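You operate a simulated robot arm through the tools that you are given. There is no shell and no other tool. Be economical: measure what you need, move in short steps, check, and stop when the job is done.

Carry out the task below with a simulated robot arm. There is one attempt and no reset: what you move stays moved.

TASK
Put things in order on the surface of the dark brown table. At the end: the probe block with the red cap (marked "ONE") stands on top of the grey shim pack; the green block stands on top of the silver panel marked one; the orange tag (marked "PLIMBERA") stands where the dolly stood; the dolly stands where the green block stood; whatever was shut is shut again. Leave all else as you found it, and nothing knocked over.

Only the result counts: the job must be done as asked and must still hold three seconds after the hand-in. Knocking over, shifting, dropping, spilling or breaking anything else fails it. A push-on lid holds only when it is set on centred and level and pressed home; a screw cap is set on level and turned clockwise until tight.

THE ROBOT
A 7-joint arm with a two-finger parallel gripper, fixed in place. Base frame: the origin is at the foot of the arm, x ahead of it, y to its left, z up; the work surface is at about z = 0. Lengths are in mm, angles in degrees, forces in N, time in s.
With the tool pointing down near the work surface it reaches from about 220 to 580 mm from the base axis. Its first joint turns from -66.0 to 66.0 degrees. Payload 2.5 kg.
Tool frame: the origin (TCP) lies between the finger pads and is the grasp point; the fingertips stand 23 mm ahead of it; z points along the fingers, y is the line along which they close. The gripper opens to 94 mm. The fingers are 38 mm wide and 10 mm thick; the gripper's body (54 by 96 mm) begins 39 mm behind the TCP.
Orientation is that of the tool frame in the base frame, as [roll, pitch, yaw] about the fixed x, y, z axes, in that order (R = Rz(yaw) Ry(pitch) Rx(roll)). With the fingers straight down and closing along the base's y, the tool's x points along the base's -x, its y along +y and its z along -z.

THE INTERFACE
- The arm moves only by the tool move_arm. Its argument "increments" is a list of rows, each an object (a shift or turn left out is 0, a gripper value left out holds the last) with "fingers": the opening in per cent of the stroke, from 0 (shut) to 100 (fully open); "linear": the shift along the base's x, y, z in units of 100 mm (1.0 is 100 mm), a list of three; "rotation": the turn, a rotation vector about the base's x, y, z in units of 180 degrees (1.0 is 180 degrees), a list of three. In form: [{"fingers": fingers, "linear": [x, y, z], "rotation": [ax, ay, az]}, ...]. A call has 1 to 20 rows; each row is the pose to reach, as a shift and turn from the pose commanded when the call began. A call with a number of a shift or a turn outside -1 to 1 is refused whole. Rows are played at 5 a second. More than 50 mm and 8.6 degrees between two rows, or a gripper value outside its range, and nothing of the call is played. A pose out of reach is approached as far as the arm can. The call stops where the force on the tool passes 40 N (or 10 N more than at its start, if that is more) or the arm is blocked; 0.2 s more then pass. The fingers move at their own pace (about 108 mm/s each) and stop on an object; they squeeze with about 43 N. The grip force told is the motor's: it shows also when the fingers shut on nothing. Time passes only in rows, and 0.2 s behind the last, so rows that repeat a pose let the fingers close. The reply holds the time, the measured pose of the TCP, the force on the tool along the base axes, the opening and the grip force, in the units named above and with some noise.
- Cameras (640 x 400 px; columns grow to the right, rows downward): "scene" is fixed at [129.3, -420.4, 534.7]; the picture's right is [0.71, -0.71, 0.00], its down [-0.46, -0.46, -0.76] and it looks along [0.54, 0.54, -0.65] (base axes); focal length 264 px, centre (320, 200). "wrist" rides on the gripper at [86, 16, -74] in the tool frame; the picture's right is [-0.18, 0.98, 0.00], its down [-0.58, -0.11, -0.81] and it looks along [-0.79, -0.15, 0.59] (tool axes); focal length 243 px, centre (320, 200). There is no depth. A picture from a camera that has moved, and an enlarged one, comes with that camera's place and axes in the base frame and with its lens.
- capture(camera): a new picture of that camera. The clock stands still meanwhile.
- inspect(camera, box): a new picture of the part [left, top, right, bottom] of that camera's present view, enlarged. The clock stands still meanwhile.
- sign_off(): hands the job in; it is judged then, once.

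Work in short steps. Places have to be worked out from the pictures, the camera data and where the tool is seen: move nearer, look again, correct. Check each grasp and each placing, and mend what went wrong. You have 120 turns and 64 pictures in all, those below and enlarged ones among them. Open the gripper and draw the arm clear of the work before you hand the job in, unless the task says otherwise; then end with one line.

The tools are called as name(argument=value, ...) on one line, values as JSON. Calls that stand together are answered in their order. move_arm: Moves the arm, as the interface text tells. Its arguments: {"type":"object","properties":{"increments":{"type":"array","items":{"type":"object","properties":{"fingers":{"type":"number"},"linear":{"type":"array","items":{"type":"number"}},"rotation":{"type":"array","items":{"type":"number"}}}}}},"required":["increments"]} The other tools are called the same way: capture (camera) takes a picture; inspect (camera, box) takes an enlarged picture of a part of a camera's view; sign_off () hands the job in.

At the start:

```text
time_s: 0.0
eef_pos: [435.8, -97.1, 334.9]
tcp_rot: [-180.0, 0.0, 180.0]
wrist_force: [-0.2, 0.4, 0.5]
gripper_width: 94.3
grip_force: 0.1
```

scene: 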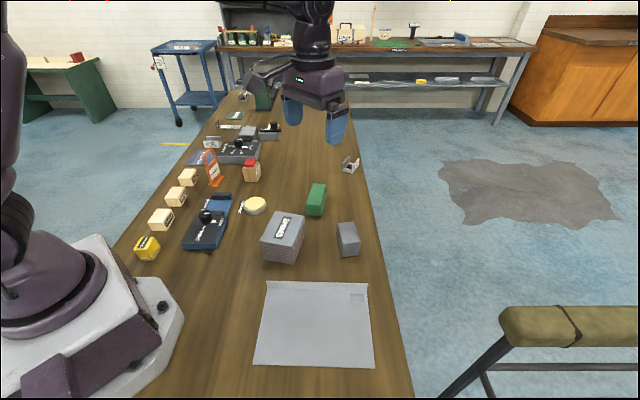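
wrist: 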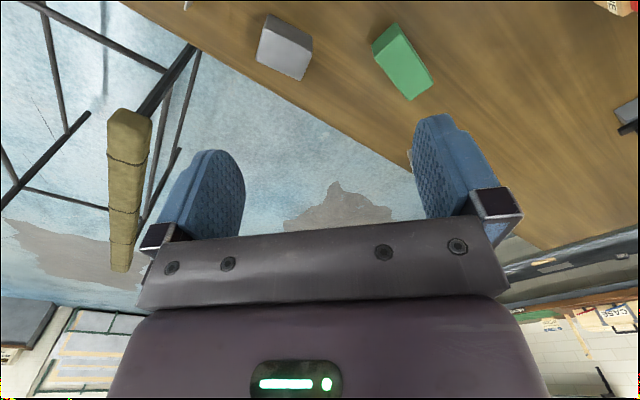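

I start by enlarging the parts of the scene that hold the objects.

inspect(camera="scene", box=[120, 80, 280, 180])

inspect(camera="scene", box=[120, 150, 280, 270])

inspect(camera="scene", box=[230, 140, 390, 270])

```text
4.00 times, centred on (200, 130) of scene
camera zoom: at [129.3, -420.4, 534.7], right [0.71, -0.71, 0.0], down [-0.46, -0.46, -0.76], along [0.54, 0.54, -0.65], focal length 1054 px, centre (800, 480)
```

zoom: 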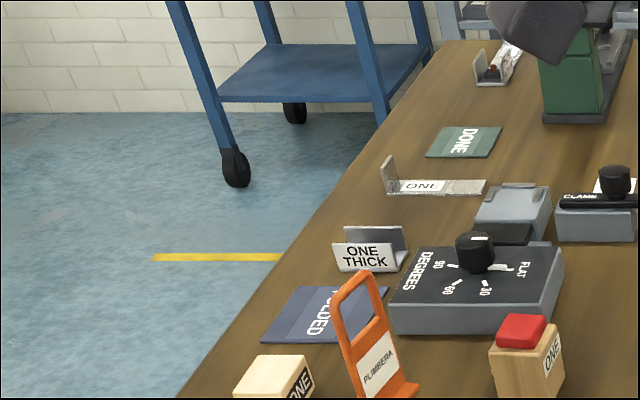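

```text
3.33 times, centred on (200, 210) of scene
camera zoom: at [129.3, -420.4, 534.7], right [0.71, -0.71, 0.0], down [-0.46, -0.46, -0.76], along [0.54, 0.54, -0.65], focal length 879 px, centre (720, 167)
```

zoom: 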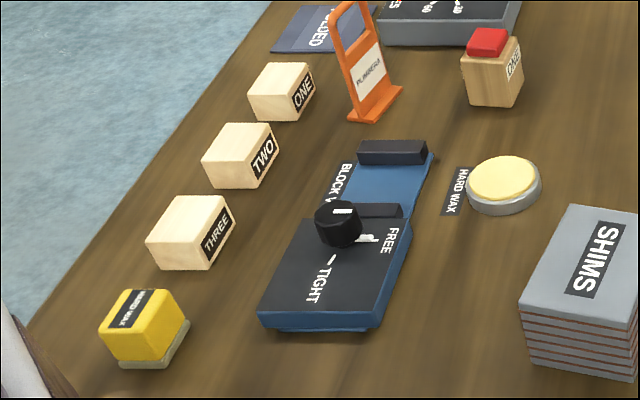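

```text
3.08 times, centred on (310, 205) of scene
camera zoom: at [129.3, -420.4, 534.7], right [0.71, -0.71, 0.0], down [-0.46, -0.46, -0.76], along [0.54, 0.54, -0.65], focal length 811 px, centre (351, 185)
```

zoom: 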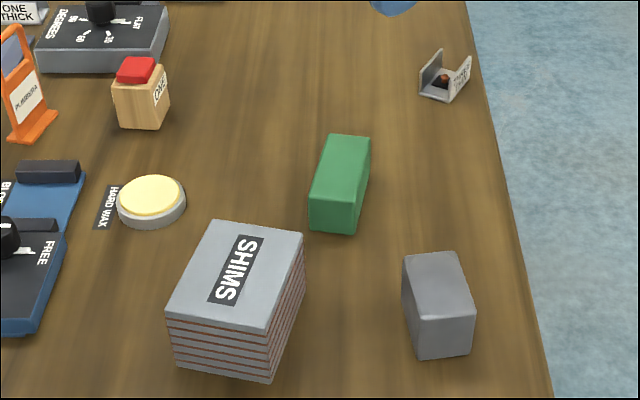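

The large sheet at the front, the far part and the small channel at the right need a closer look.

inspect(camera="scene", box=[250, 270, 390, 375])

inspect(camera="scene", box=[200, 85, 290, 145])

inspect(camera="scene", box=[330, 145, 370, 180])

inspect(camera="scene", box=[180, 130, 270, 190])

```text
3.81 times, centred on (320, 322) of scene
camera zoom: at [129.3, -420.4, 534.7], right [0.71, -0.71, 0.0], down [-0.46, -0.46, -0.76], along [0.54, 0.54, -0.65], focal length 1004 px, centre (320, -267)
```

zoom: 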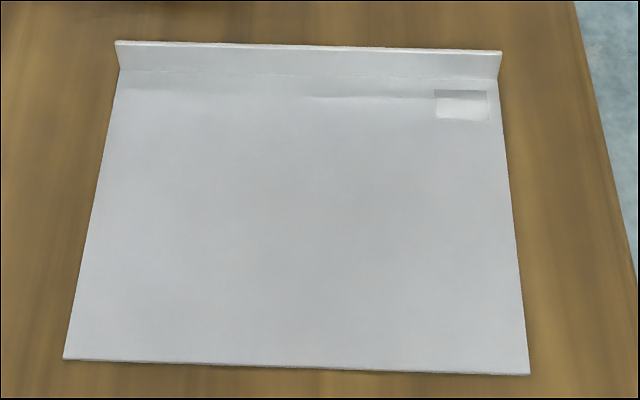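

```text
6.67 times, centred on (245, 115) of scene
camera zoom: at [129.3, -420.4, 534.7], right [0.71, -0.71, 0.0], down [-0.46, -0.46, -0.76], along [0.54, 0.54, -0.65], focal length 1758 px, centre (820, 767)
```

zoom: 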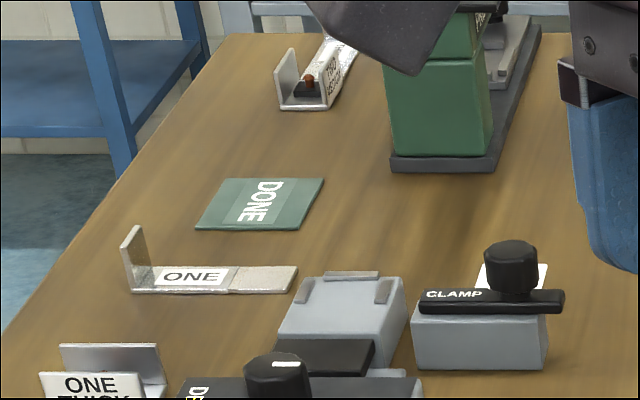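

```text
11.43 times, centred on (350, 162) of scene
camera zoom: at [129.3, -420.4, 534.7], right [0.71, -0.71, 0.0], down [-0.46, -0.46, -0.76], along [0.54, 0.54, -0.65], focal length 3013 px, centre (-23, 629)
```

zoom: 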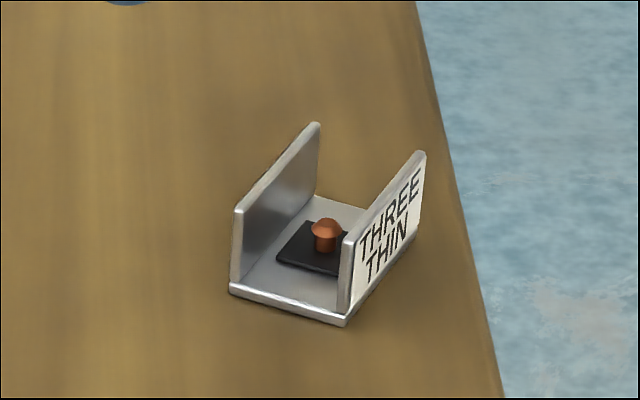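

```text
6.67 times, centred on (225, 160) of scene
camera zoom: at [129.3, -420.4, 534.7], right [0.71, -0.71, 0.0], down [-0.46, -0.46, -0.76], along [0.54, 0.54, -0.65], focal length 1758 px, centre (953, 467)
```

zoom: 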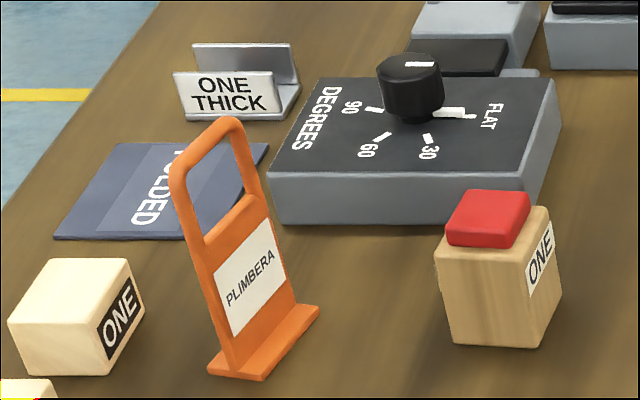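

The far silver strips are out of reach (about 900 mm away), so the panel is probably the big sheet whose corner label I still have to read. I enlarge the present wrist view of the grey and green blocks.

inspect(camera="wrist", box=[240, 0, 450, 125])

move_arm(increments=[{"linear": [-0.4, 0, 0]}, {"linear": [-0.8, -0.1, 0]}, {"linear": [-1.0, -0.4, 0]}, {"linear": [-1.0, -0.8, 0]}, {"linear": [-1.0, -1.0, 0]}])

capture(camera="wrist")

```text
3.05 times, centred on (345, 62) of wrist
camera zoom: at [350.0, -81.7, 411.0], right [0.18, 0.98, 0.0], down [0.58, -0.11, 0.81], along [0.79, -0.15, -0.59], focal length 739 px, centre (244, 619)
```

zoom: 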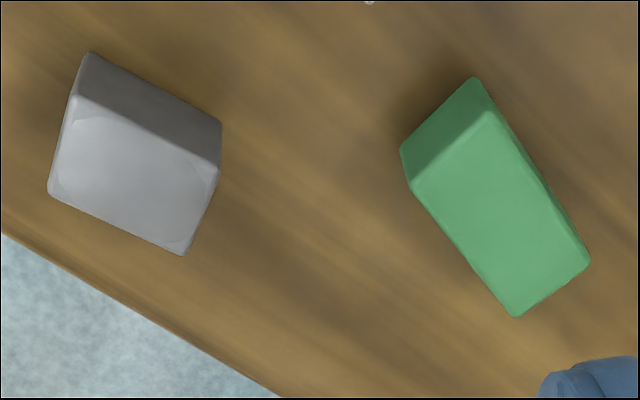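

```text
time_s: 1.2
eef_pos: [337.7, -197.6, 337.2]
tcp_rot: [180.0, 0.1, -180.0]
wrist_force: [-0.5, 0.1, 0.4]
gripper_width: 94.2
grip_force: 0.0
```

```text
53 pictures are left
camera wrist: at [251.2, -181.6, 411.6], right [0.18, 0.98, 0.0], down [0.58, -0.11, 0.81], along [0.79, -0.15, -0.59], focal length 243 px, centre (320, 200)
```

wrist: 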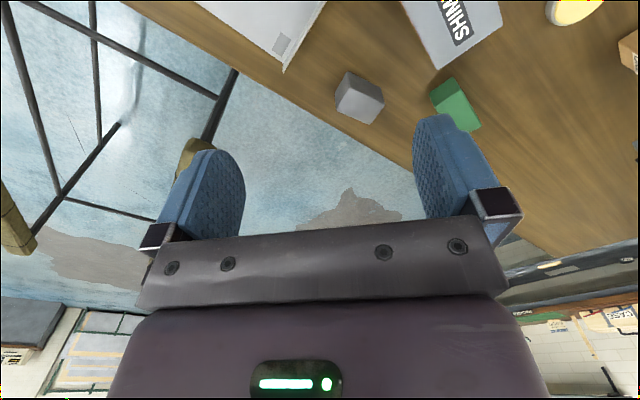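

The sheet's label is visible at the top; I enlarge it.

inspect(camera="wrist", box=[250, 25, 310, 65])

inspect(camera="wrist", box=[200, 0, 500, 140])

```text
10.00 times, centred on (280, 45) of wrist
camera zoom: at [251.2, -181.6, 411.6], right [0.18, 0.98, 0.0], down [0.58, -0.11, 0.81], along [0.79, -0.15, -0.59], focal length 2426 px, centre (720, 1750)
```

zoom: 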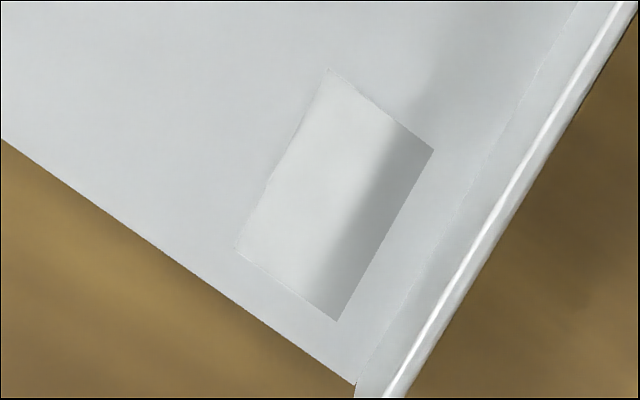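

```text
2.13 times, centred on (350, 70) of wrist
camera zoom: at [251.2, -181.6, 411.6], right [0.18, 0.98, 0.0], down [0.58, -0.11, 0.81], along [0.79, -0.15, -0.59], focal length 518 px, centre (256, 477)
```

zoom: 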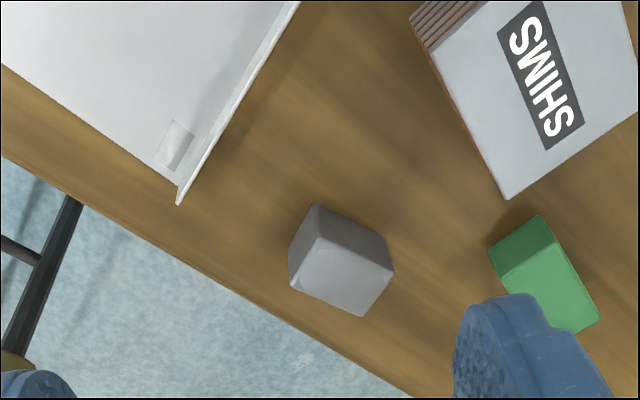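

The label has no legible mark from here; it could be glare. I go closer for another look.

move_arm(increments=[{"linear": [0.2, -0.1, -0.3]}, {"linear": [0.3, -0.2, -0.7]}, {"linear": [0.45, -0.3, -1.0]}])

move_arm(increments=[{"linear": [0.1, 0, -0.4]}, {"linear": [0.2, -0.1, -0.8]}])

capture(camera="wrist")

```text
time_s: 2.0
eef_pos: [382.5, -227.9, 235.0]
tcp_rot: [-180.0, 0.2, -180.0]
wrist_force: [0.8, 1.4, 0.2]
gripper_width: 93.9
grip_force: 0.0
```

```text
time_s: 2.6
eef_pos: [404.4, -238.4, 155.5]
tcp_rot: [179.9, -0.1, -180.0]
wrist_force: [-0.5, -0.8, 0.3]
gripper_width: 93.7
grip_force: 0.1
```

```text
50 pictures are left
camera wrist: at [316.6, -221.3, 230.7], right [0.18, 0.98, 0.0], down [0.58, -0.11, 0.81], along [0.79, -0.15, -0.59], focal length 243 px, centre (320, 200)
```

wrist: 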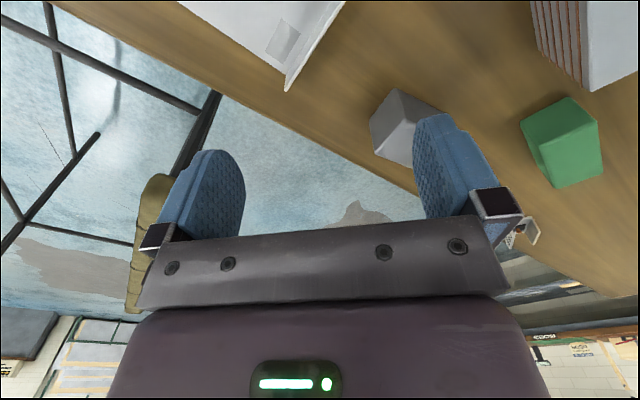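

The label is blank from this side, but the flange's outer face is hidden from both views and may bear a mark. I turn the hand so that the camera looks back at it.

move_arm(increments=[{"linear": [0, 0.05, 0.1], "rotation": [0, 0, -0.045]}, {"linear": [-0.05, 0.1, 0.1], "rotation": [0, 0, -0.09]}, {"linear": [-0.1, 0.15, 0.1], "rotation": [0, 0, -0.135]}, {"linear": [-0.15, 0.2, 0.1], "rotation": [0, 0, -0.18]}, {"linear": [-0.2, 0.25, 0.1], "rotation": [0, 0, -0.225]}, {"linear": [-0.25, 0.3, 0.1], "rotation": [0, 0, -0.27]}, {"linear": [-0.25, 0.35, 0.1], "rotation": [0, 0, -0.315]}, {"linear": [-0.25, 0.4, 0.1], "rotation": [0, 0, -0.36]}, {"linear": [-0.25, 0.45, 0.1], "rotation": [0, 0, -0.405]}, {"linear": [-0.25, 0.5, 0.1], "rotation": [0, 0, -0.45]}, {"linear": [-0.25, 0.55, 0.1], "rotation": [0, 0, -0.495]}, {"linear": [-0.25, 0.6, 0.1], "rotation": [0, 0, -0.54]}, {"linear": [-0.25, 0.65, 0.1], "rotation": [0, 0, -0.585]}])

capture(camera="wrist")

```text
time_s: 5.4
eef_pos: [375.7, -173.0, 167.0]
tcp_rot: [-179.9, 0.1, 74.4]
wrist_force: [-0.4, -0.7, -0.3]
gripper_width: 93.9
grip_force: 0.0
```

```text
49 pictures are left
camera wrist: at [415.0, -93.9, 241.5], right [0.9, -0.44, 0.0], down [-0.26, -0.53, 0.81], along [-0.35, -0.72, -0.59], focal length 243 px, centre (320, 200)
```

wrist: 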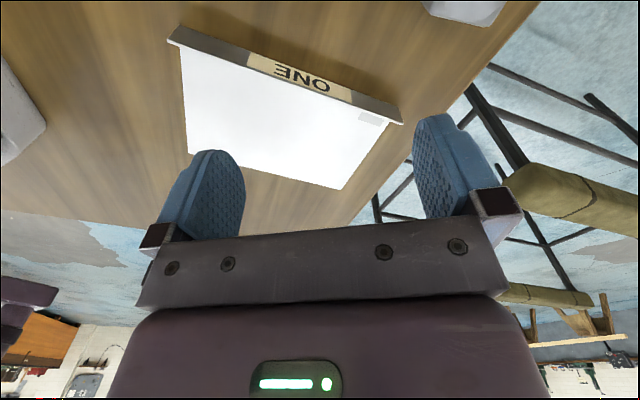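

The flange is marked "ONE", so the big sheet is the panel (about 220 x 150 mm, centred near [295, -242]). I judge green at about [547, 10] (43 x 95 x 41, long axis 35°), the grey dolly at about [490, -159], and the shims at about [381, -46] (71 high). Next I turn the hand and fly over to green.

move_arm(increments=[{"linear": [0.06, 0.06, 0], "rotation": [0, 0, 0.046]}, {"linear": [0.12, 0.12, 0], "rotation": [0, 0, 0.092]}, {"linear": [0.18, 0.18, 0], "rotation": [0, 0, 0.138]}, {"linear": [0.24, 0.24, 0], "rotation": [0, 0, 0.184]}, {"linear": [0.3, 0.3, 0], "rotation": [0, 0, 0.23]}, {"linear": [0.36, 0.36, 0], "rotation": [0, 0, 0.276]}, {"linear": [0.42, 0.42, 0], "rotation": [0, 0, 0.322]}, {"linear": [0.48, 0.48, 0], "rotation": [0, 0, 0.368]}, {"linear": [0.54, 0.54, 0], "rotation": [0, 0, 0.414]}, {"linear": [0.6, 0.6, 0], "rotation": [0, 0, 0.46]}, {"linear": [0.66, 0.66, 0], "rotation": [0, 0, 0.506]}, {"linear": [0.72, 0.72, 0], "rotation": [0, 0, 0.552]}, {"linear": [0.78, 0.78, 0], "rotation": [0, 0, 0.598]}, {"linear": [0.84, 0.84, 0], "rotation": [0, 0, 0.644]}, {"linear": [0.9, 0.9, 0], "rotation": [0, 0, 0.69]}, {"linear": [0.96, 0.96, 0], "rotation": [0, 0, 0.736]}, {"linear": [1.0, 1.0, 0], "rotation": [0, 0, 0.782]}])

capture(camera="wrist")

capture(camera="scene")

```text
time_s: 9.0
eef_pos: [476.2, -73.1, 165.2]
tcp_rot: [180.0, 0.0, -144.4]
wrist_force: [-0.1, 0.1, 0.4]
gripper_width: 94.2
grip_force: 0.0
```

```text
48 pictures are left
camera wrist: at [397.4, -110.0, 240.8], right [-0.42, 0.91, 0.0], down [0.54, 0.25, 0.81], along [0.73, 0.34, -0.59], focal length 243 px, centre (320, 200)
```

wrist: 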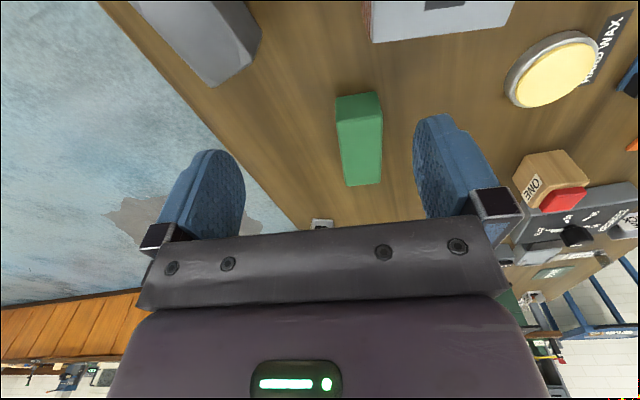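

```text
47 pictures are left
```

scene: 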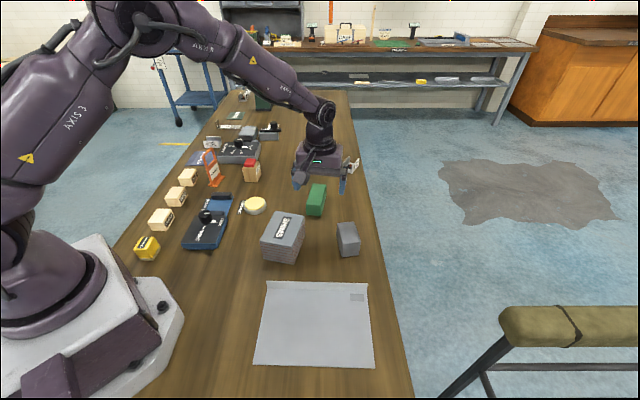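

Enlarging green to refine its place before descending.

inspect(camera="wrist", box=[310, 70, 438, 200])

inspect(camera="wrist", box=[130, 0, 290, 100])

```text
3.08 times, centred on (374, 135) of wrist
camera zoom: at [397.4, -110.0, 240.8], right [-0.42, 0.91, 0.0], down [0.54, 0.25, 0.81], along [0.73, 0.34, -0.59], focal length 746 px, centre (154, 400)
```

zoom: 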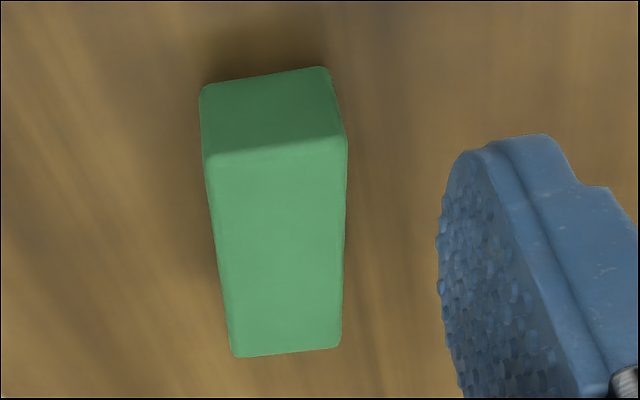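

```text
4.00 times, centred on (210, 50) of wrist
camera zoom: at [397.4, -110.0, 240.8], right [-0.42, 0.91, 0.0], down [0.54, 0.25, 0.81], along [0.73, 0.34, -0.59], focal length 970 px, centre (760, 800)
```

zoom: 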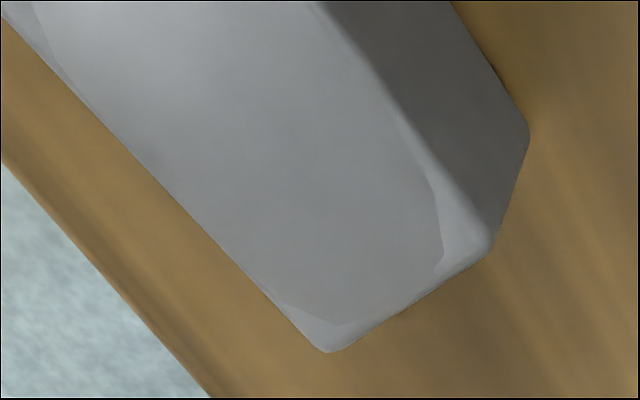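

Green refined: centre about [549, 12], 43 wide, 41 high, long axis 35°, which matches the hand's turn. I move above it and descend.

move_arm(increments=[{"linear": [0.3, 0.35, 0]}, {"linear": [0.6, 0.7, 0]}, {"linear": [0.73, 0.85, 0]}, {"linear": [0.73, 0.85, -0.35]}, {"linear": [0.73, 0.85, -0.7]}, {"linear": [0.73, 0.85, -0.9]}])

capture(camera="wrist")

```text
time_s: 10.4
eef_pos: [549.3, 12.7, 76.8]
tcp_rot: [-180.0, 0.0, -144.5]
wrist_force: [-0.1, -0.4, -0.1]
gripper_width: 94.1
grip_force: 0.0
```

```text
44 pictures are left
camera wrist: at [469.2, -24.5, 151.2], right [-0.42, 0.91, 0.0], down [0.54, 0.25, 0.81], along [0.73, 0.34, -0.59], focal length 243 px, centre (320, 200)
```

wrist: 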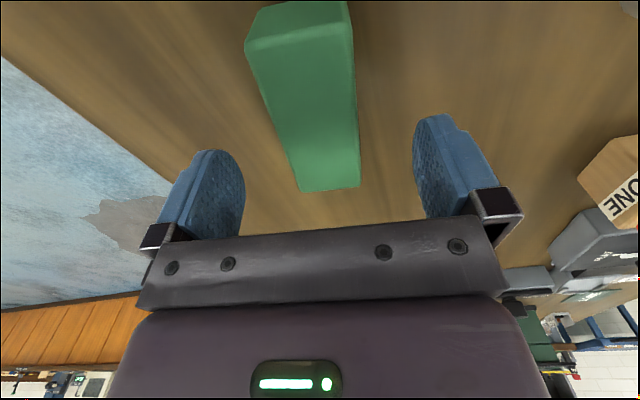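

Green sits centred between the fingers. I descend to z = 27 and close.

move_arm(increments=[{"linear": [0, 0, -0.3]}, {"linear": [0, 0, -0.5]}, {"linear": [0, 0, -0.5], "fingers": 0}, {"linear": [0, 0, -0.5], "fingers": 0}, {"linear": [0, 0, -0.5], "fingers": 0}])

move_arm(increments=[{"linear": [0, 0, 0.2]}, {"linear": [0, 0, 0.5]}, {"linear": [0, 0, 0.9]}])

```text
time_s: 11.6
eef_pos: [548.7, 11.7, 26.5]
tcp_rot: [-179.9, 0.1, -144.5]
wrist_force: [0.1, 0.2, 0.2]
gripper_width: 44.8
grip_force: 42.5
```

```text
time_s: 12.4
eef_pos: [549.4, 13.9, 116.5]
tcp_rot: [180.0, 0.0, -144.7]
wrist_force: [0.2, -0.1, -0.3]
gripper_width: 44.7
grip_force: 43.0
```

Green is held (44.7 mm). I carry it high over the shims towards the panel's centre [293, -244].

move_arm(increments=[{"linear": [0, 0, 0.45]}, {"linear": [-0.33, -0.33, 0.6]}, {"linear": [-0.66, -0.66, 0.6]}, {"linear": [-1.0, -1.0, 0.6]}])

move_arm(increments=[{"linear": [-0.33, -0.33, 0]}, {"linear": [-0.66, -0.66, 0], "rotation": [0, 0, 0.02]}, {"linear": [-1.0, -1.0, 0], "rotation": [0, 0, 0.043]}])

move_arm(increments=[{"linear": [-0.3, -0.3, 0]}, {"linear": [-0.56, -0.57, -0.1]}, {"linear": [-0.56, -0.57, -0.4]}, {"linear": [-0.56, -0.57, -0.8]}])

capture(camera="scene")

```text
time_s: 13.4
eef_pos: [449.5, -87.9, 175.8]
tcp_rot: [180.0, 0.0, -144.5]
wrist_force: [0.2, 0.3, -2.2]
gripper_width: 45.0
grip_force: 43.0
```

```text
time_s: 14.2
eef_pos: [349.4, -191.4, 176.4]
tcp_rot: [-179.9, -0.1, -136.7]
wrist_force: [-0.3, 0.4, -0.6]
gripper_width: 44.4
grip_force: 43.2
```

```text
time_s: 15.2
eef_pos: [292.8, -246.5, 95.5]
tcp_rot: [179.9, 0.0, -136.8]
wrist_force: [0.5, 0.1, -1.6]
gripper_width: 44.5
grip_force: 42.7
```

```text
43 pictures are left
```

scene: 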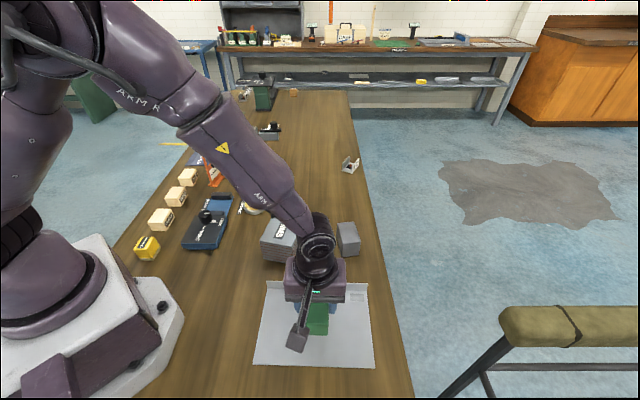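

The block hangs over the middle of the panel. I lower it gently, with the force as the stop.

move_arm(increments=[{"linear": [0, 0, -0.3]}, {"linear": [0, 0, -0.5]}, {"linear": [0, 0, -0.6]}, {"linear": [0, 0, -0.64]}])

```text
time_s: 16.2
eef_pos: [292.8, -245.1, 32.3]
tcp_rot: [180.0, 0.1, -136.8]
wrist_force: [-0.3, 0.0, -1.9]
gripper_width: 44.9
grip_force: 43.3
```

move_arm(increments=[{"linear": [0, 0, -0.01]}, {"linear": [0, 0, -0.02]}, {"linear": [0, 0, -0.03]}, {"linear": [0, 0, -0.03]}])

```text
time_s: 17.2
eef_pos: [294.3, -245.8, 31.1]
tcp_rot: [180.0, 0.0, -136.8]
wrist_force: [0.9, 0.9, -1.4]
gripper_width: 44.7
grip_force: 43.1
```

No clear contact force yet, so I go on in millimetres.

move_arm(increments=[{"linear": [0, 0, -0.01]}, {"linear": [0, 0, -0.02]}, {"linear": [0, 0, -0.02]}])

```text
time_s: 17.9
eef_pos: [293.4, -245.9, 30.3]
tcp_rot: [-180.0, -0.1, -136.7]
wrist_force: [-1.9, 0.0, 4.3]
gripper_width: 44.5
grip_force: 42.7
stopped in row 3: the force on the tool passed its limit (the readings are from after the stop); the commanded pose is now the measured one
```

Contact at about z = 30. I release and retreat upward.

move_arm(increments=[{"fingers": 30}, {"fingers": 60}, {"fingers": 100}, {"fingers": 100}, {"fingers": 100}, {"linear": [0, 0, 0.3]}, {"linear": [0, 0, 0.7]}, {"linear": [0, 0, 1.0]}])

capture(camera="scene")

```text
time_s: 19.7
eef_pos: [293.1, -246.0, 130.8]
tcp_rot: [179.9, -0.1, -136.8]
wrist_force: [0.3, -0.3, 0.3]
gripper_width: 94.1
grip_force: 0.0
```

```text
42 pictures are left
```

scene: 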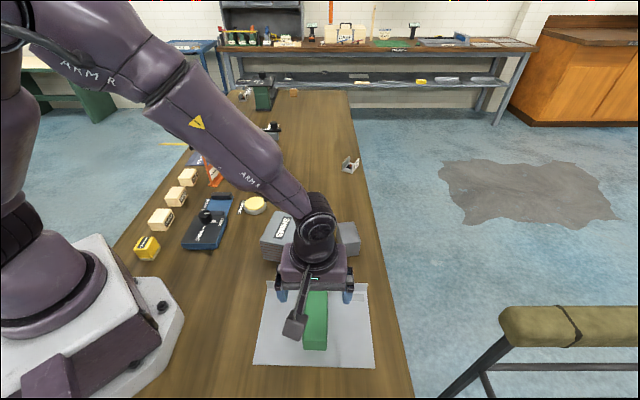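

Green stands on the panel and the panel has not moved. Next I go to the dolly, turning to its axis (about 54°).

move_arm(increments=[{"linear": [0.2, 0.05, 0.3]}, {"linear": [0.5, 0.1, 0.35], "rotation": [0, 0, 0.03]}, {"linear": [0.8, 0.2, 0.35], "rotation": [0, 0, 0.06]}, {"linear": [1.0, 0.25, 0.35], "rotation": [0, 0, 0.06]}])

move_arm(increments=[{"linear": [0.3, 0.05, 0]}, {"linear": [0.5, 0.1, 0]}])

capture(camera="wrist")

```text
time_s: 20.7
eef_pos: [394.9, -220.3, 166.0]
tcp_rot: [-179.9, 0.0, -125.9]
wrist_force: [0.6, 0.3, 0.7]
gripper_width: 94.1
grip_force: 0.1
```

```text
time_s: 21.3
eef_pos: [446.2, -210.6, 164.8]
tcp_rot: [179.9, 0.0, -126.0]
wrist_force: [0.3, -0.2, 0.2]
gripper_width: 93.8
grip_force: 0.1
```

```text
41 pictures are left
camera wrist: at [381.3, -271.1, 239.0], right [-0.69, 0.73, 0.0], down [0.43, 0.41, 0.81], along [0.58, 0.55, -0.59], focal length 243 px, centre (320, 200)
```

wrist: 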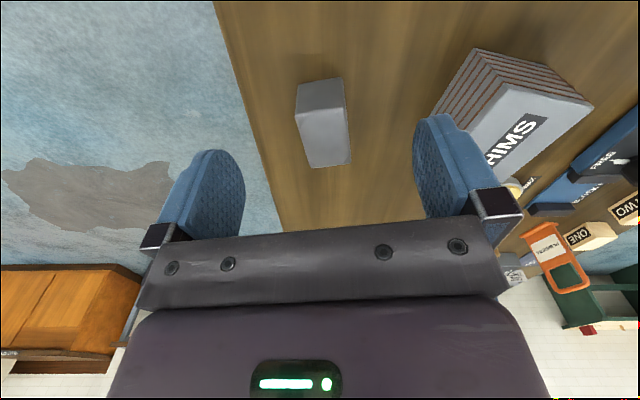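

inspect(camera="wrist", box=[260, 60, 388, 180])

```text
3.33 times, centred on (324, 120) of wrist
camera zoom: at [381.3, -271.1, 239.0], right [-0.69, 0.73, 0.0], down [0.43, 0.41, 0.81], along [0.58, 0.55, -0.59], focal length 809 px, centre (307, 467)
```

zoom: 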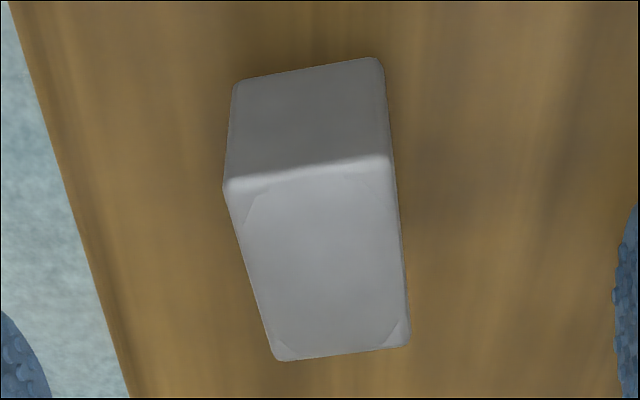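

Dolly refined: centre [490, -159.5], 44 x 66 x 53, axis 54.5°. I move over it, descend, grip and lift.

move_arm(increments=[{"linear": [0.25, 0.3, 0]}, {"linear": [0.44, 0.51, 0]}, {"linear": [0.44, 0.51, -0.4]}, {"linear": [0.44, 0.51, -0.8]}])

move_arm(increments=[{"linear": [0, 0, -0.3]}, {"linear": [0, 0, -0.55]}, {"linear": [0, 0, -0.55], "fingers": 0}, {"linear": [0, 0, -0.55], "fingers": 0}, {"linear": [0, 0, -0.55], "fingers": 0}])

move_arm(increments=[{"linear": [0, 0, 0.2]}, {"linear": [0, 0, 0.5]}, {"linear": [0, 0, 0.9]}])

```text
time_s: 22.3
eef_pos: [487.1, -159.8, 86.5]
tcp_rot: [-179.8, -0.1, -126.0]
wrist_force: [0.4, 0.0, -1.3]
gripper_width: 94.3
grip_force: 0.1
```

```text
time_s: 23.5
eef_pos: [486.4, -160.4, 30.9]
tcp_rot: [-179.8, 0.0, -126.0]
wrist_force: [5.0, -2.2, 0.6]
gripper_width: 45.8
grip_force: 42.3
```

```text
time_s: 24.3
eef_pos: [485.9, -158.6, 117.4]
tcp_rot: [179.8, -0.1, -125.9]
wrist_force: [-1.5, 0.7, -15.2]
gripper_width: 46.1
grip_force: 43.0
```

The dolly is held and heavy (about 15 N). I carry it to green's former place, turning it to green's line.

move_arm(increments=[{"linear": [0.15, 0.25, 0.05], "rotation": [0, 0, -0.025]}, {"linear": [0.3, 0.5, 0.05], "rotation": [0, 0, -0.05]}, {"linear": [0.4, 0.75, 0.05], "rotation": [0, 0, -0.075]}, {"linear": [0.5, 1.0, 0.05], "rotation": [0, 0, -0.1]}])

move_arm(increments=[{"linear": [0.05, 0.35, 0]}, {"linear": [0.11, 0.7, 0]}, {"linear": [0.11, 0.7, -0.3]}, {"linear": [0.11, 0.7, -0.5]}])

```text
time_s: 25.3
eef_pos: [537.6, -59.6, 124.2]
tcp_rot: [179.9, -0.1, -144.0]
wrist_force: [-1.3, -1.4, -13.9]
gripper_width: 45.9
grip_force: 42.6
```

```text
time_s: 26.3
eef_pos: [546.8, 11.5, 73.2]
tcp_rot: [180.0, 0.0, -144.0]
wrist_force: [0.7, 0.6, -13.6]
gripper_width: 45.8
grip_force: 43.0
```

Position fits. I lower it to just above contact.

move_arm(increments=[{"linear": [0, 0, -0.25]}, {"linear": [0, 0, -0.38]}, {"linear": [0, 0, -0.4]}])

move_arm(increments=[{"linear": [0, 0, -0.01]}, {"linear": [0, 0, -0.02]}, {"linear": [0, 0, -0.02]}])

```text
time_s: 27.1
eef_pos: [547.1, 12.4, 34.0]
tcp_rot: [179.9, 0.0, -143.9]
wrist_force: [0.0, 0.6, -14.3]
gripper_width: 45.8
grip_force: 43.0
```

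```text
time_s: 27.9
eef_pos: [548.4, 10.9, 32.3]
tcp_rot: [-180.0, -0.1, -144.0]
wrist_force: [0.3, 0.4, -13.5]
gripper_width: 46.2
grip_force: 43.3
```

move_arm(increments=[{"linear": [0, 0, -0.01]}, {"linear": [0, 0, -0.02]}, {"linear": [0, 0, -0.02]}])

```text
time_s: 28.7
eef_pos: [547.5, 11.2, 32.5]
tcp_rot: [-180.0, 0.0, -143.9]
wrist_force: [-11.8, -0.5, 15.5]
gripper_width: 46.0
grip_force: 43.1
```

Contact is made (the force flipped upward). I release and withdraw.

move_arm(increments=[{"fingers": 30}, {"fingers": 60}, {"fingers": 100}, {"fingers": 100}, {"fingers": 100}, {"linear": [0, 0, 0.3]}, {"linear": [0, 0, 0.7]}, {"linear": [0, 0, 1.0]}])

inspect(camera="scene", box=[230, 140, 390, 270])

```text
time_s: 30.5
eef_pos: [547.9, 10.5, 129.8]
tcp_rot: [180.0, 0.0, -144.0]
wrist_force: [0.2, -0.6, 0.7]
gripper_width: 93.8
grip_force: 0.1
```

```text
3.08 times, centred on (310, 205) of scene
camera zoom: at [129.3, -420.4, 534.7], right [0.71, -0.71, 0.0], down [-0.46, -0.46, -0.76], along [0.54, 0.54, -0.65], focal length 811 px, centre (351, 185)
```

zoom: 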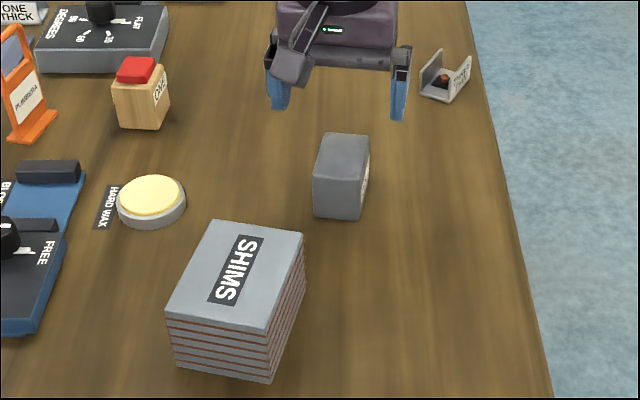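

The dolly stands in green's place, and a mark shows on its right side; I read it to confirm what it is. At the same time I start toward the tag at about [391, 333], at height.

inspect(camera="scene", box=[300, 170, 335, 195])

move_arm(increments=[{"linear": [-0.2, 0.1, 0.4]}, {"linear": [-0.5, 0.3, 0.6]}, {"linear": [-0.8, 0.5, 0.7]}, {"linear": [-1.0, 0.8, 0.7]}, {"linear": [-1.0, 1.0, 0.7]}])

capture(camera="wrist")

```text
16.00 times, centred on (318, 182) of scene
camera zoom: at [129.3, -420.4, 534.7], right [0.71, -0.71, 0.0], down [-0.46, -0.46, -0.76], along [0.54, 0.54, -0.65], focal length 4218 px, centre (360, 480)
```

zoom: 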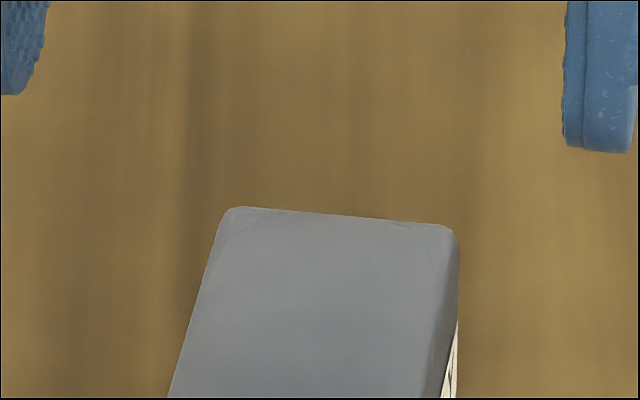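

```text
time_s: 31.7
eef_pos: [448.5, 109.3, 198.6]
tcp_rot: [180.0, -0.1, -144.0]
wrist_force: [-0.3, -0.2, 0.1]
gripper_width: 94.0
grip_force: 0.0
```

```text
37 pictures are left
camera wrist: at [368.9, 72.5, 274.7], right [-0.43, 0.9, 0.0], down [0.53, 0.25, 0.81], along [0.73, 0.35, -0.59], focal length 243 px, centre (320, 200)
```

wrist: 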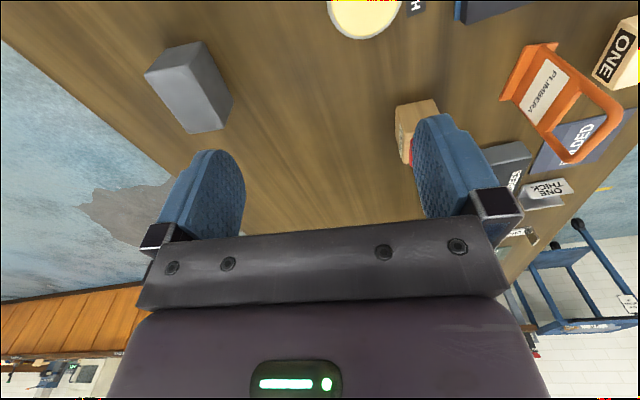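

The dolly's side label isn't legible from there; I will check it in passing later. The tag (frame about 60 wide, maybe 130 high, near [400, 344]) needs a closer look, so I move nearer at height.

move_arm(increments=[{"linear": [-0.3, 0.3, 0.2]}, {"linear": [-0.6, 0.6, 0.2]}, {"linear": [-0.9, 0.95, 0.2], "rotation": [0, 0, -0.028]}])

move_arm(increments=[{"linear": [-0.1, 0.35, 0]}, {"linear": [-0.1, 0.7, 0]}, {"linear": [-0.1, 0.95, 0]}])

capture(camera="wrist")

```text
time_s: 32.5
eef_pos: [358.1, 205.9, 220.1]
tcp_rot: [179.9, -0.1, -149.1]
wrist_force: [0.6, -0.1, 0.0]
gripper_width: 93.8
grip_force: 0.1
```

```text
time_s: 33.3
eef_pos: [348.4, 300.7, 220.4]
tcp_rot: [180.0, 0.0, -148.9]
wrist_force: [0.1, 0.6, 0.4]
gripper_width: 94.1
grip_force: 0.0
```

```text
36 pictures are left
camera wrist: at [265.2, 269.6, 294.7], right [-0.35, 0.94, 0.0], down [0.55, 0.21, 0.81], along [0.76, 0.28, -0.59], focal length 243 px, centre (320, 200)
```

wrist: 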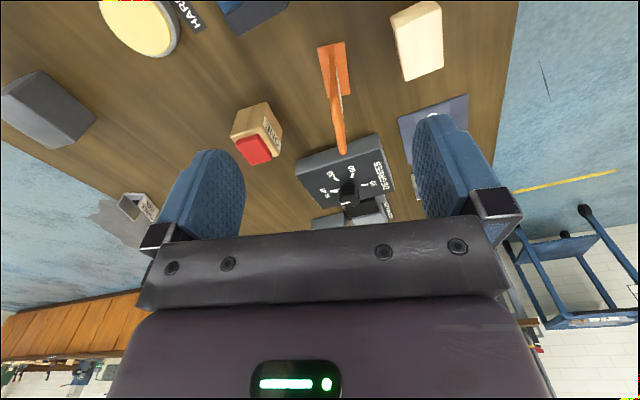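

inspect(camera="wrist", box=[270, 30, 430, 160])

inspect(camera="wrist", box=[210, 80, 310, 180])

```text
3.08 times, centred on (350, 95) of wrist
camera zoom: at [265.2, 269.6, 294.7], right [-0.35, 0.94, 0.0], down [0.55, 0.21, 0.81], along [0.76, 0.28, -0.59], focal length 746 px, centre (228, 523)
```

zoom: 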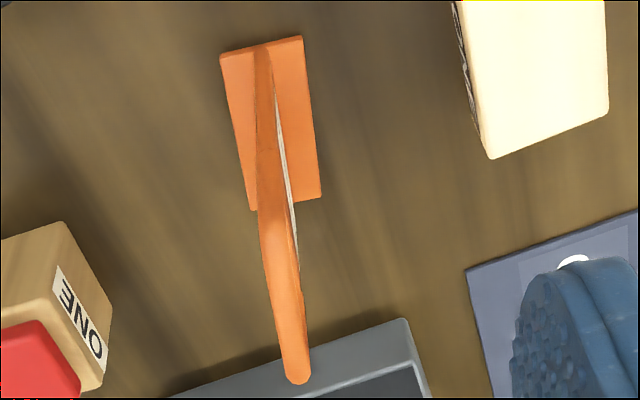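

```text
4.00 times, centred on (260, 130) of wrist
camera zoom: at [265.2, 269.6, 294.7], right [-0.35, 0.94, 0.0], down [0.55, 0.21, 0.81], along [0.76, 0.28, -0.59], focal length 970 px, centre (560, 480)
```

zoom: 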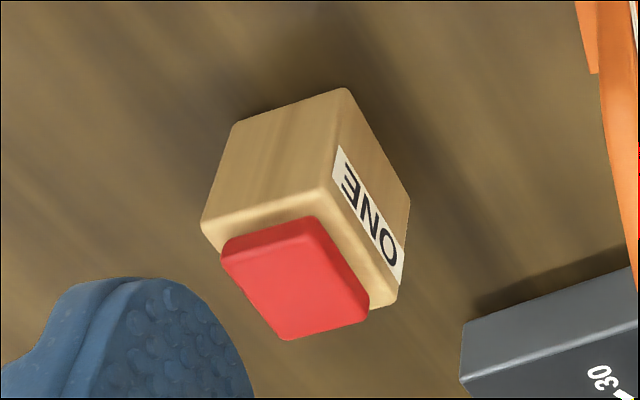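

The tag's foot is centred at about [394.4, 334.8] with width direction 32° and height about 125. The probe block is close by. I move over the tag and descend to z = 100 to check the alignment.

move_arm(increments=[{"linear": [0.25, 0.18, 0]}, {"linear": [0.46, 0.34, 0], "rotation": [0, 0, 0.006]}, {"linear": [0.46, 0.34, -0.3], "rotation": [0, 0, 0.006]}, {"linear": [0.46, 0.34, -0.5], "rotation": [0, 0, 0.006]}, {"linear": [0.46, 0.34, -0.7], "rotation": [0, 0, 0.006]}])

capture(camera="wrist")

inspect(camera="scene", box=[160, 110, 280, 190])

```text
time_s: 34.5
eef_pos: [393.5, 336.5, 149.7]
tcp_rot: [-180.0, 0.1, -148.0]
wrist_force: [-0.5, -0.5, -0.2]
gripper_width: 94.0
grip_force: 0.1
```

```text
33 pictures are left
camera wrist: at [312.1, 302.9, 225.5], right [-0.37, 0.93, 0.0], down [0.55, 0.22, 0.81], along [0.75, 0.29, -0.59], focal length 243 px, centre (320, 200)
```

wrist: 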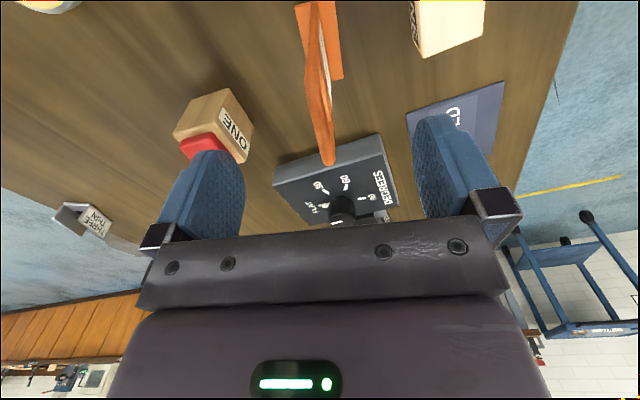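

```text
5.00 times, centred on (220, 150) of scene
camera zoom: at [129.3, -420.4, 534.7], right [0.71, -0.71, 0.0], down [-0.46, -0.46, -0.76], along [0.54, 0.54, -0.65], focal length 1318 px, centre (820, 450)
```

zoom: 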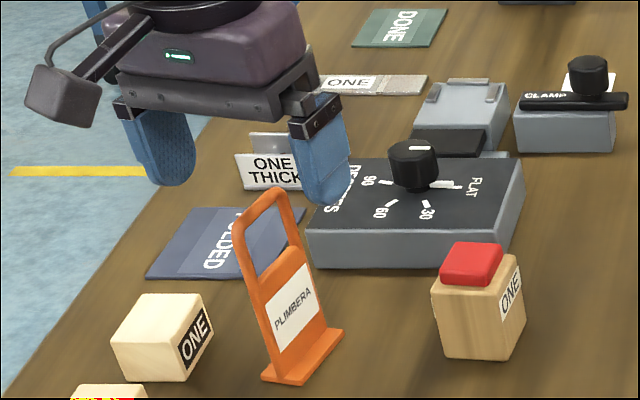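

The tag's plane lies within about 1 mm of the hand's middle and the hoop top is at z ≈ 125. I descend to z ≈ 92 and close gently.

move_arm(increments=[{"linear": [0.01, -0.01, -0.25]}, {"linear": [0.01, -0.01, -0.45]}, {"linear": [0.01, -0.01, -0.54]}, {"linear": [0.01, -0.01, -0.58]}])

move_arm(increments=[{"fingers": 60}, {"fingers": 40}, {"fingers": 25}, {"fingers": 15}, {"fingers": 0}, {"fingers": 0}, {"fingers": 0}])

inspect(camera="scene", box=[160, 110, 280, 190])

```text
time_s: 35.5
eef_pos: [395.7, 334.8, 92.3]
tcp_rot: [179.9, 0.0, -147.8]
wrist_force: [0.8, -0.2, 0.0]
gripper_width: 94.0
grip_force: 0.1
```

```text
time_s: 37.1
eef_pos: [394.7, 335.0, 93.1]
tcp_rot: [-179.9, 0.0, -147.9]
wrist_force: [0.2, -0.4, -0.4]
gripper_width: 6.1
grip_force: 43.3
```

```text
5.00 times, centred on (220, 150) of scene
camera zoom: at [129.3, -420.4, 534.7], right [0.71, -0.71, 0.0], down [-0.46, -0.46, -0.76], along [0.54, 0.54, -0.65], focal length 1318 px, centre (820, 450)
```

zoom: 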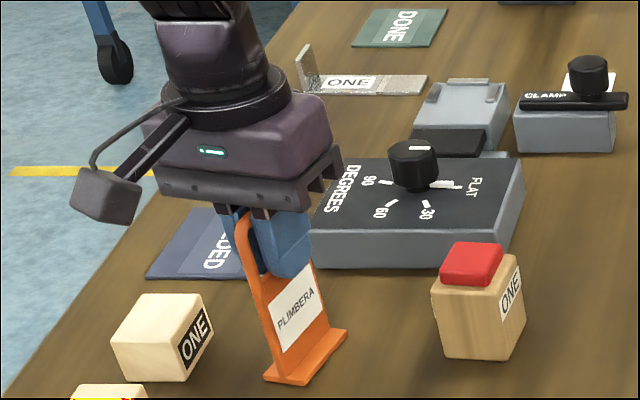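

The tag is gripped (6 mm). I lift it straight up.

move_arm(increments=[{"linear": [0, 0, 0.1]}, {"linear": [0, 0, 0.4]}, {"linear": [0, 0, 0.8]}, {"linear": [0, 0, 1.0]}])

inspect(camera="scene", box=[160, 80, 280, 180])

```text
time_s: 38.1
eef_pos: [392.8, 332.1, 192.7]
tcp_rot: [-179.9, -0.1, -147.9]
wrist_force: [0.1, 0.4, -0.4]
gripper_width: 6.5
grip_force: 43.5
```

```text
4.00 times, centred on (220, 130) of scene
camera zoom: at [129.3, -420.4, 534.7], right [0.71, -0.71, 0.0], down [-0.46, -0.46, -0.76], along [0.54, 0.54, -0.65], focal length 1054 px, centre (720, 480)
```

zoom: 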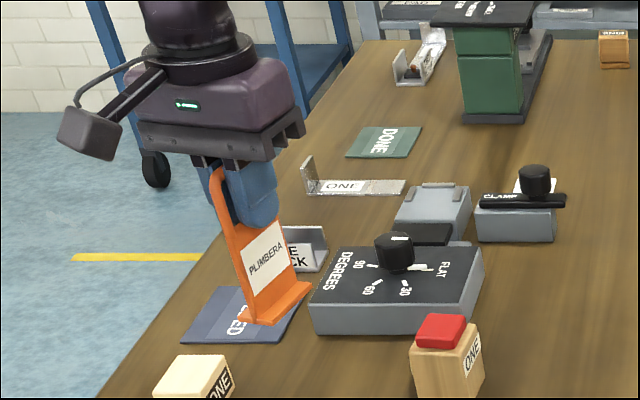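

The tag hangs upright. I carry it, raised, to the dolly's former place [490, -159.5].

move_arm(increments=[{"linear": [0, -0.1, 0.3]}, {"linear": [0.05, -0.4, 0.4]}, {"linear": [0.1, -0.7, 0.4]}, {"linear": [0.2, -1.0, 0.4]}])

move_arm(increments=[{"linear": [0.07, -0.33, 0]}, {"linear": [0.14, -0.66, 0]}, {"linear": [0.2, -1.0, 0]}])

move_arm(increments=[{"linear": [0.07, -0.33, 0]}, {"linear": [0.14, -0.66, 0]}, {"linear": [0.2, -1.0, 0]}])

move_arm(increments=[{"linear": [0.07, -0.33, 0]}, {"linear": [0.14, -0.66, 0]}, {"linear": [0.2, -1.0, 0]}])

```text
time_s: 39.1
eef_pos: [414.4, 234.7, 234.5]
tcp_rot: [-180.0, 0.0, -147.8]
wrist_force: [0.4, -0.1, -0.9]
gripper_width: 6.2
grip_force: 43.2
```

```text
time_s: 39.9
eef_pos: [435.5, 133.6, 233.1]
tcp_rot: [179.9, 0.0, -147.9]
wrist_force: [1.2, 0.5, -1.1]
gripper_width: 6.3
grip_force: 43.0
```

```text
time_s: 40.7
eef_pos: [457.1, 31.9, 231.6]
tcp_rot: [179.9, 0.0, -147.9]
wrist_force: [0.1, -0.3, -0.4]
gripper_width: 6.3
grip_force: 43.3
```

```text
time_s: 41.5
eef_pos: [476.9, -68.7, 231.6]
tcp_rot: [-180.0, 0.0, -147.8]
wrist_force: [0.4, 0.5, 0.5]
gripper_width: 6.2
grip_force: 42.5
```

I finish the move over the place and lower to z ≈ 110.

move_arm(increments=[{"linear": [0.07, -0.45, 0]}, {"linear": [0.14, -0.92, 0]}, {"linear": [0.14, -0.92, -0.4]}, {"linear": [0.14, -0.92, -0.8]}, {"linear": [0.14, -0.92, -1.0]}])

move_arm(increments=[{"linear": [0, 0, -0.15]}, {"linear": [0, 0, -0.2]}, {"linear": [0, 0, -0.2]}])

inspect(camera="scene", box=[280, 160, 400, 270])

```text
time_s: 42.7
eef_pos: [490.4, -159.3, 131.7]
tcp_rot: [180.0, 0.0, -147.9]
wrist_force: [-0.5, 0.0, -0.4]
gripper_width: 6.2
grip_force: 42.9
```

```text
time_s: 43.5
eef_pos: [490.8, -158.2, 112.1]
tcp_rot: [180.0, 0.1, -147.8]
wrist_force: [-0.3, 0.2, 0.2]
gripper_width: 6.5
grip_force: 43.0
```

```text
3.64 times, centred on (340, 215) of scene
camera zoom: at [129.3, -420.4, 534.7], right [0.71, -0.71, 0.0], down [-0.46, -0.46, -0.76], along [0.54, 0.54, -0.65], focal length 959 px, centre (247, 146)
```

zoom: 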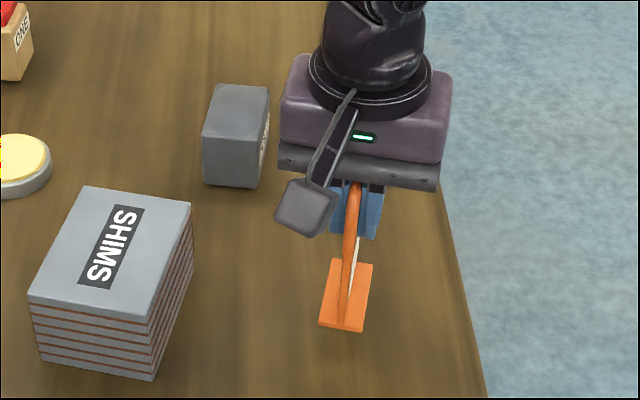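

Upright and well placed. I lower to contact in small steps.

move_arm(increments=[{"linear": [0, 0, -0.1]}, {"linear": [0, 0, -0.16]}, {"linear": [0, 0, -0.17]}, {"linear": [0, 0, -0.18]}, {"linear": [0, 0, -0.19]}])

```text
time_s: 44.7
eef_pos: [489.4, -158.1, 92.9]
tcp_rot: [179.9, 0.0, -147.8]
wrist_force: [0.1, 0.0, -0.1]
gripper_width: 6.4
grip_force: 43.3
```

move_arm(increments=[{"linear": [0, 0, -0.005]}, {"linear": [0, 0, -0.01]}, {"linear": [0, 0, -0.015]}, {"linear": [0, 0, -0.015]}])

```text
time_s: 45.7
eef_pos: [490.7, -158.2, 91.4]
tcp_rot: [-179.9, 0.0, -147.9]
wrist_force: [-0.8, 0.1, 4.7]
gripper_width: 6.5
grip_force: 43.4
```

Contact at 4.7 N. I release and rise.

move_arm(increments=[{"fingers": 12}, {"fingers": 25}, {"fingers": 50}, {"fingers": 80}, {"fingers": 80}, {"linear": [0, 0, 0.2]}, {"linear": [0, 0, 0.5]}, {"linear": [0, 0, 0.9]}, {"linear": [0, 0, 1.0]}])

inspect(camera="scene", box=[230, 140, 400, 270])

```text
time_s: 47.7
eef_pos: [489.4, -157.3, 191.7]
tcp_rot: [179.9, 0.0, -147.9]
wrist_force: [-0.1, -0.7, -0.1]
gripper_width: 75.4
grip_force: 0.1
```

```text
3.08 times, centred on (315, 205) of scene
camera zoom: at [129.3, -420.4, 534.7], right [0.71, -0.71, 0.0], down [-0.46, -0.46, -0.76], along [0.54, 0.54, -0.65], focal length 811 px, centre (335, 185)
```

zoom: 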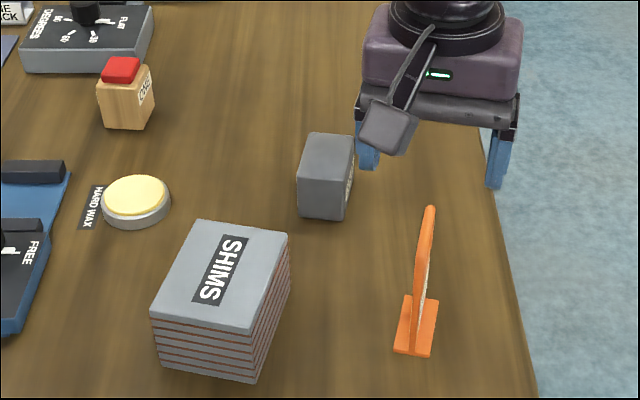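

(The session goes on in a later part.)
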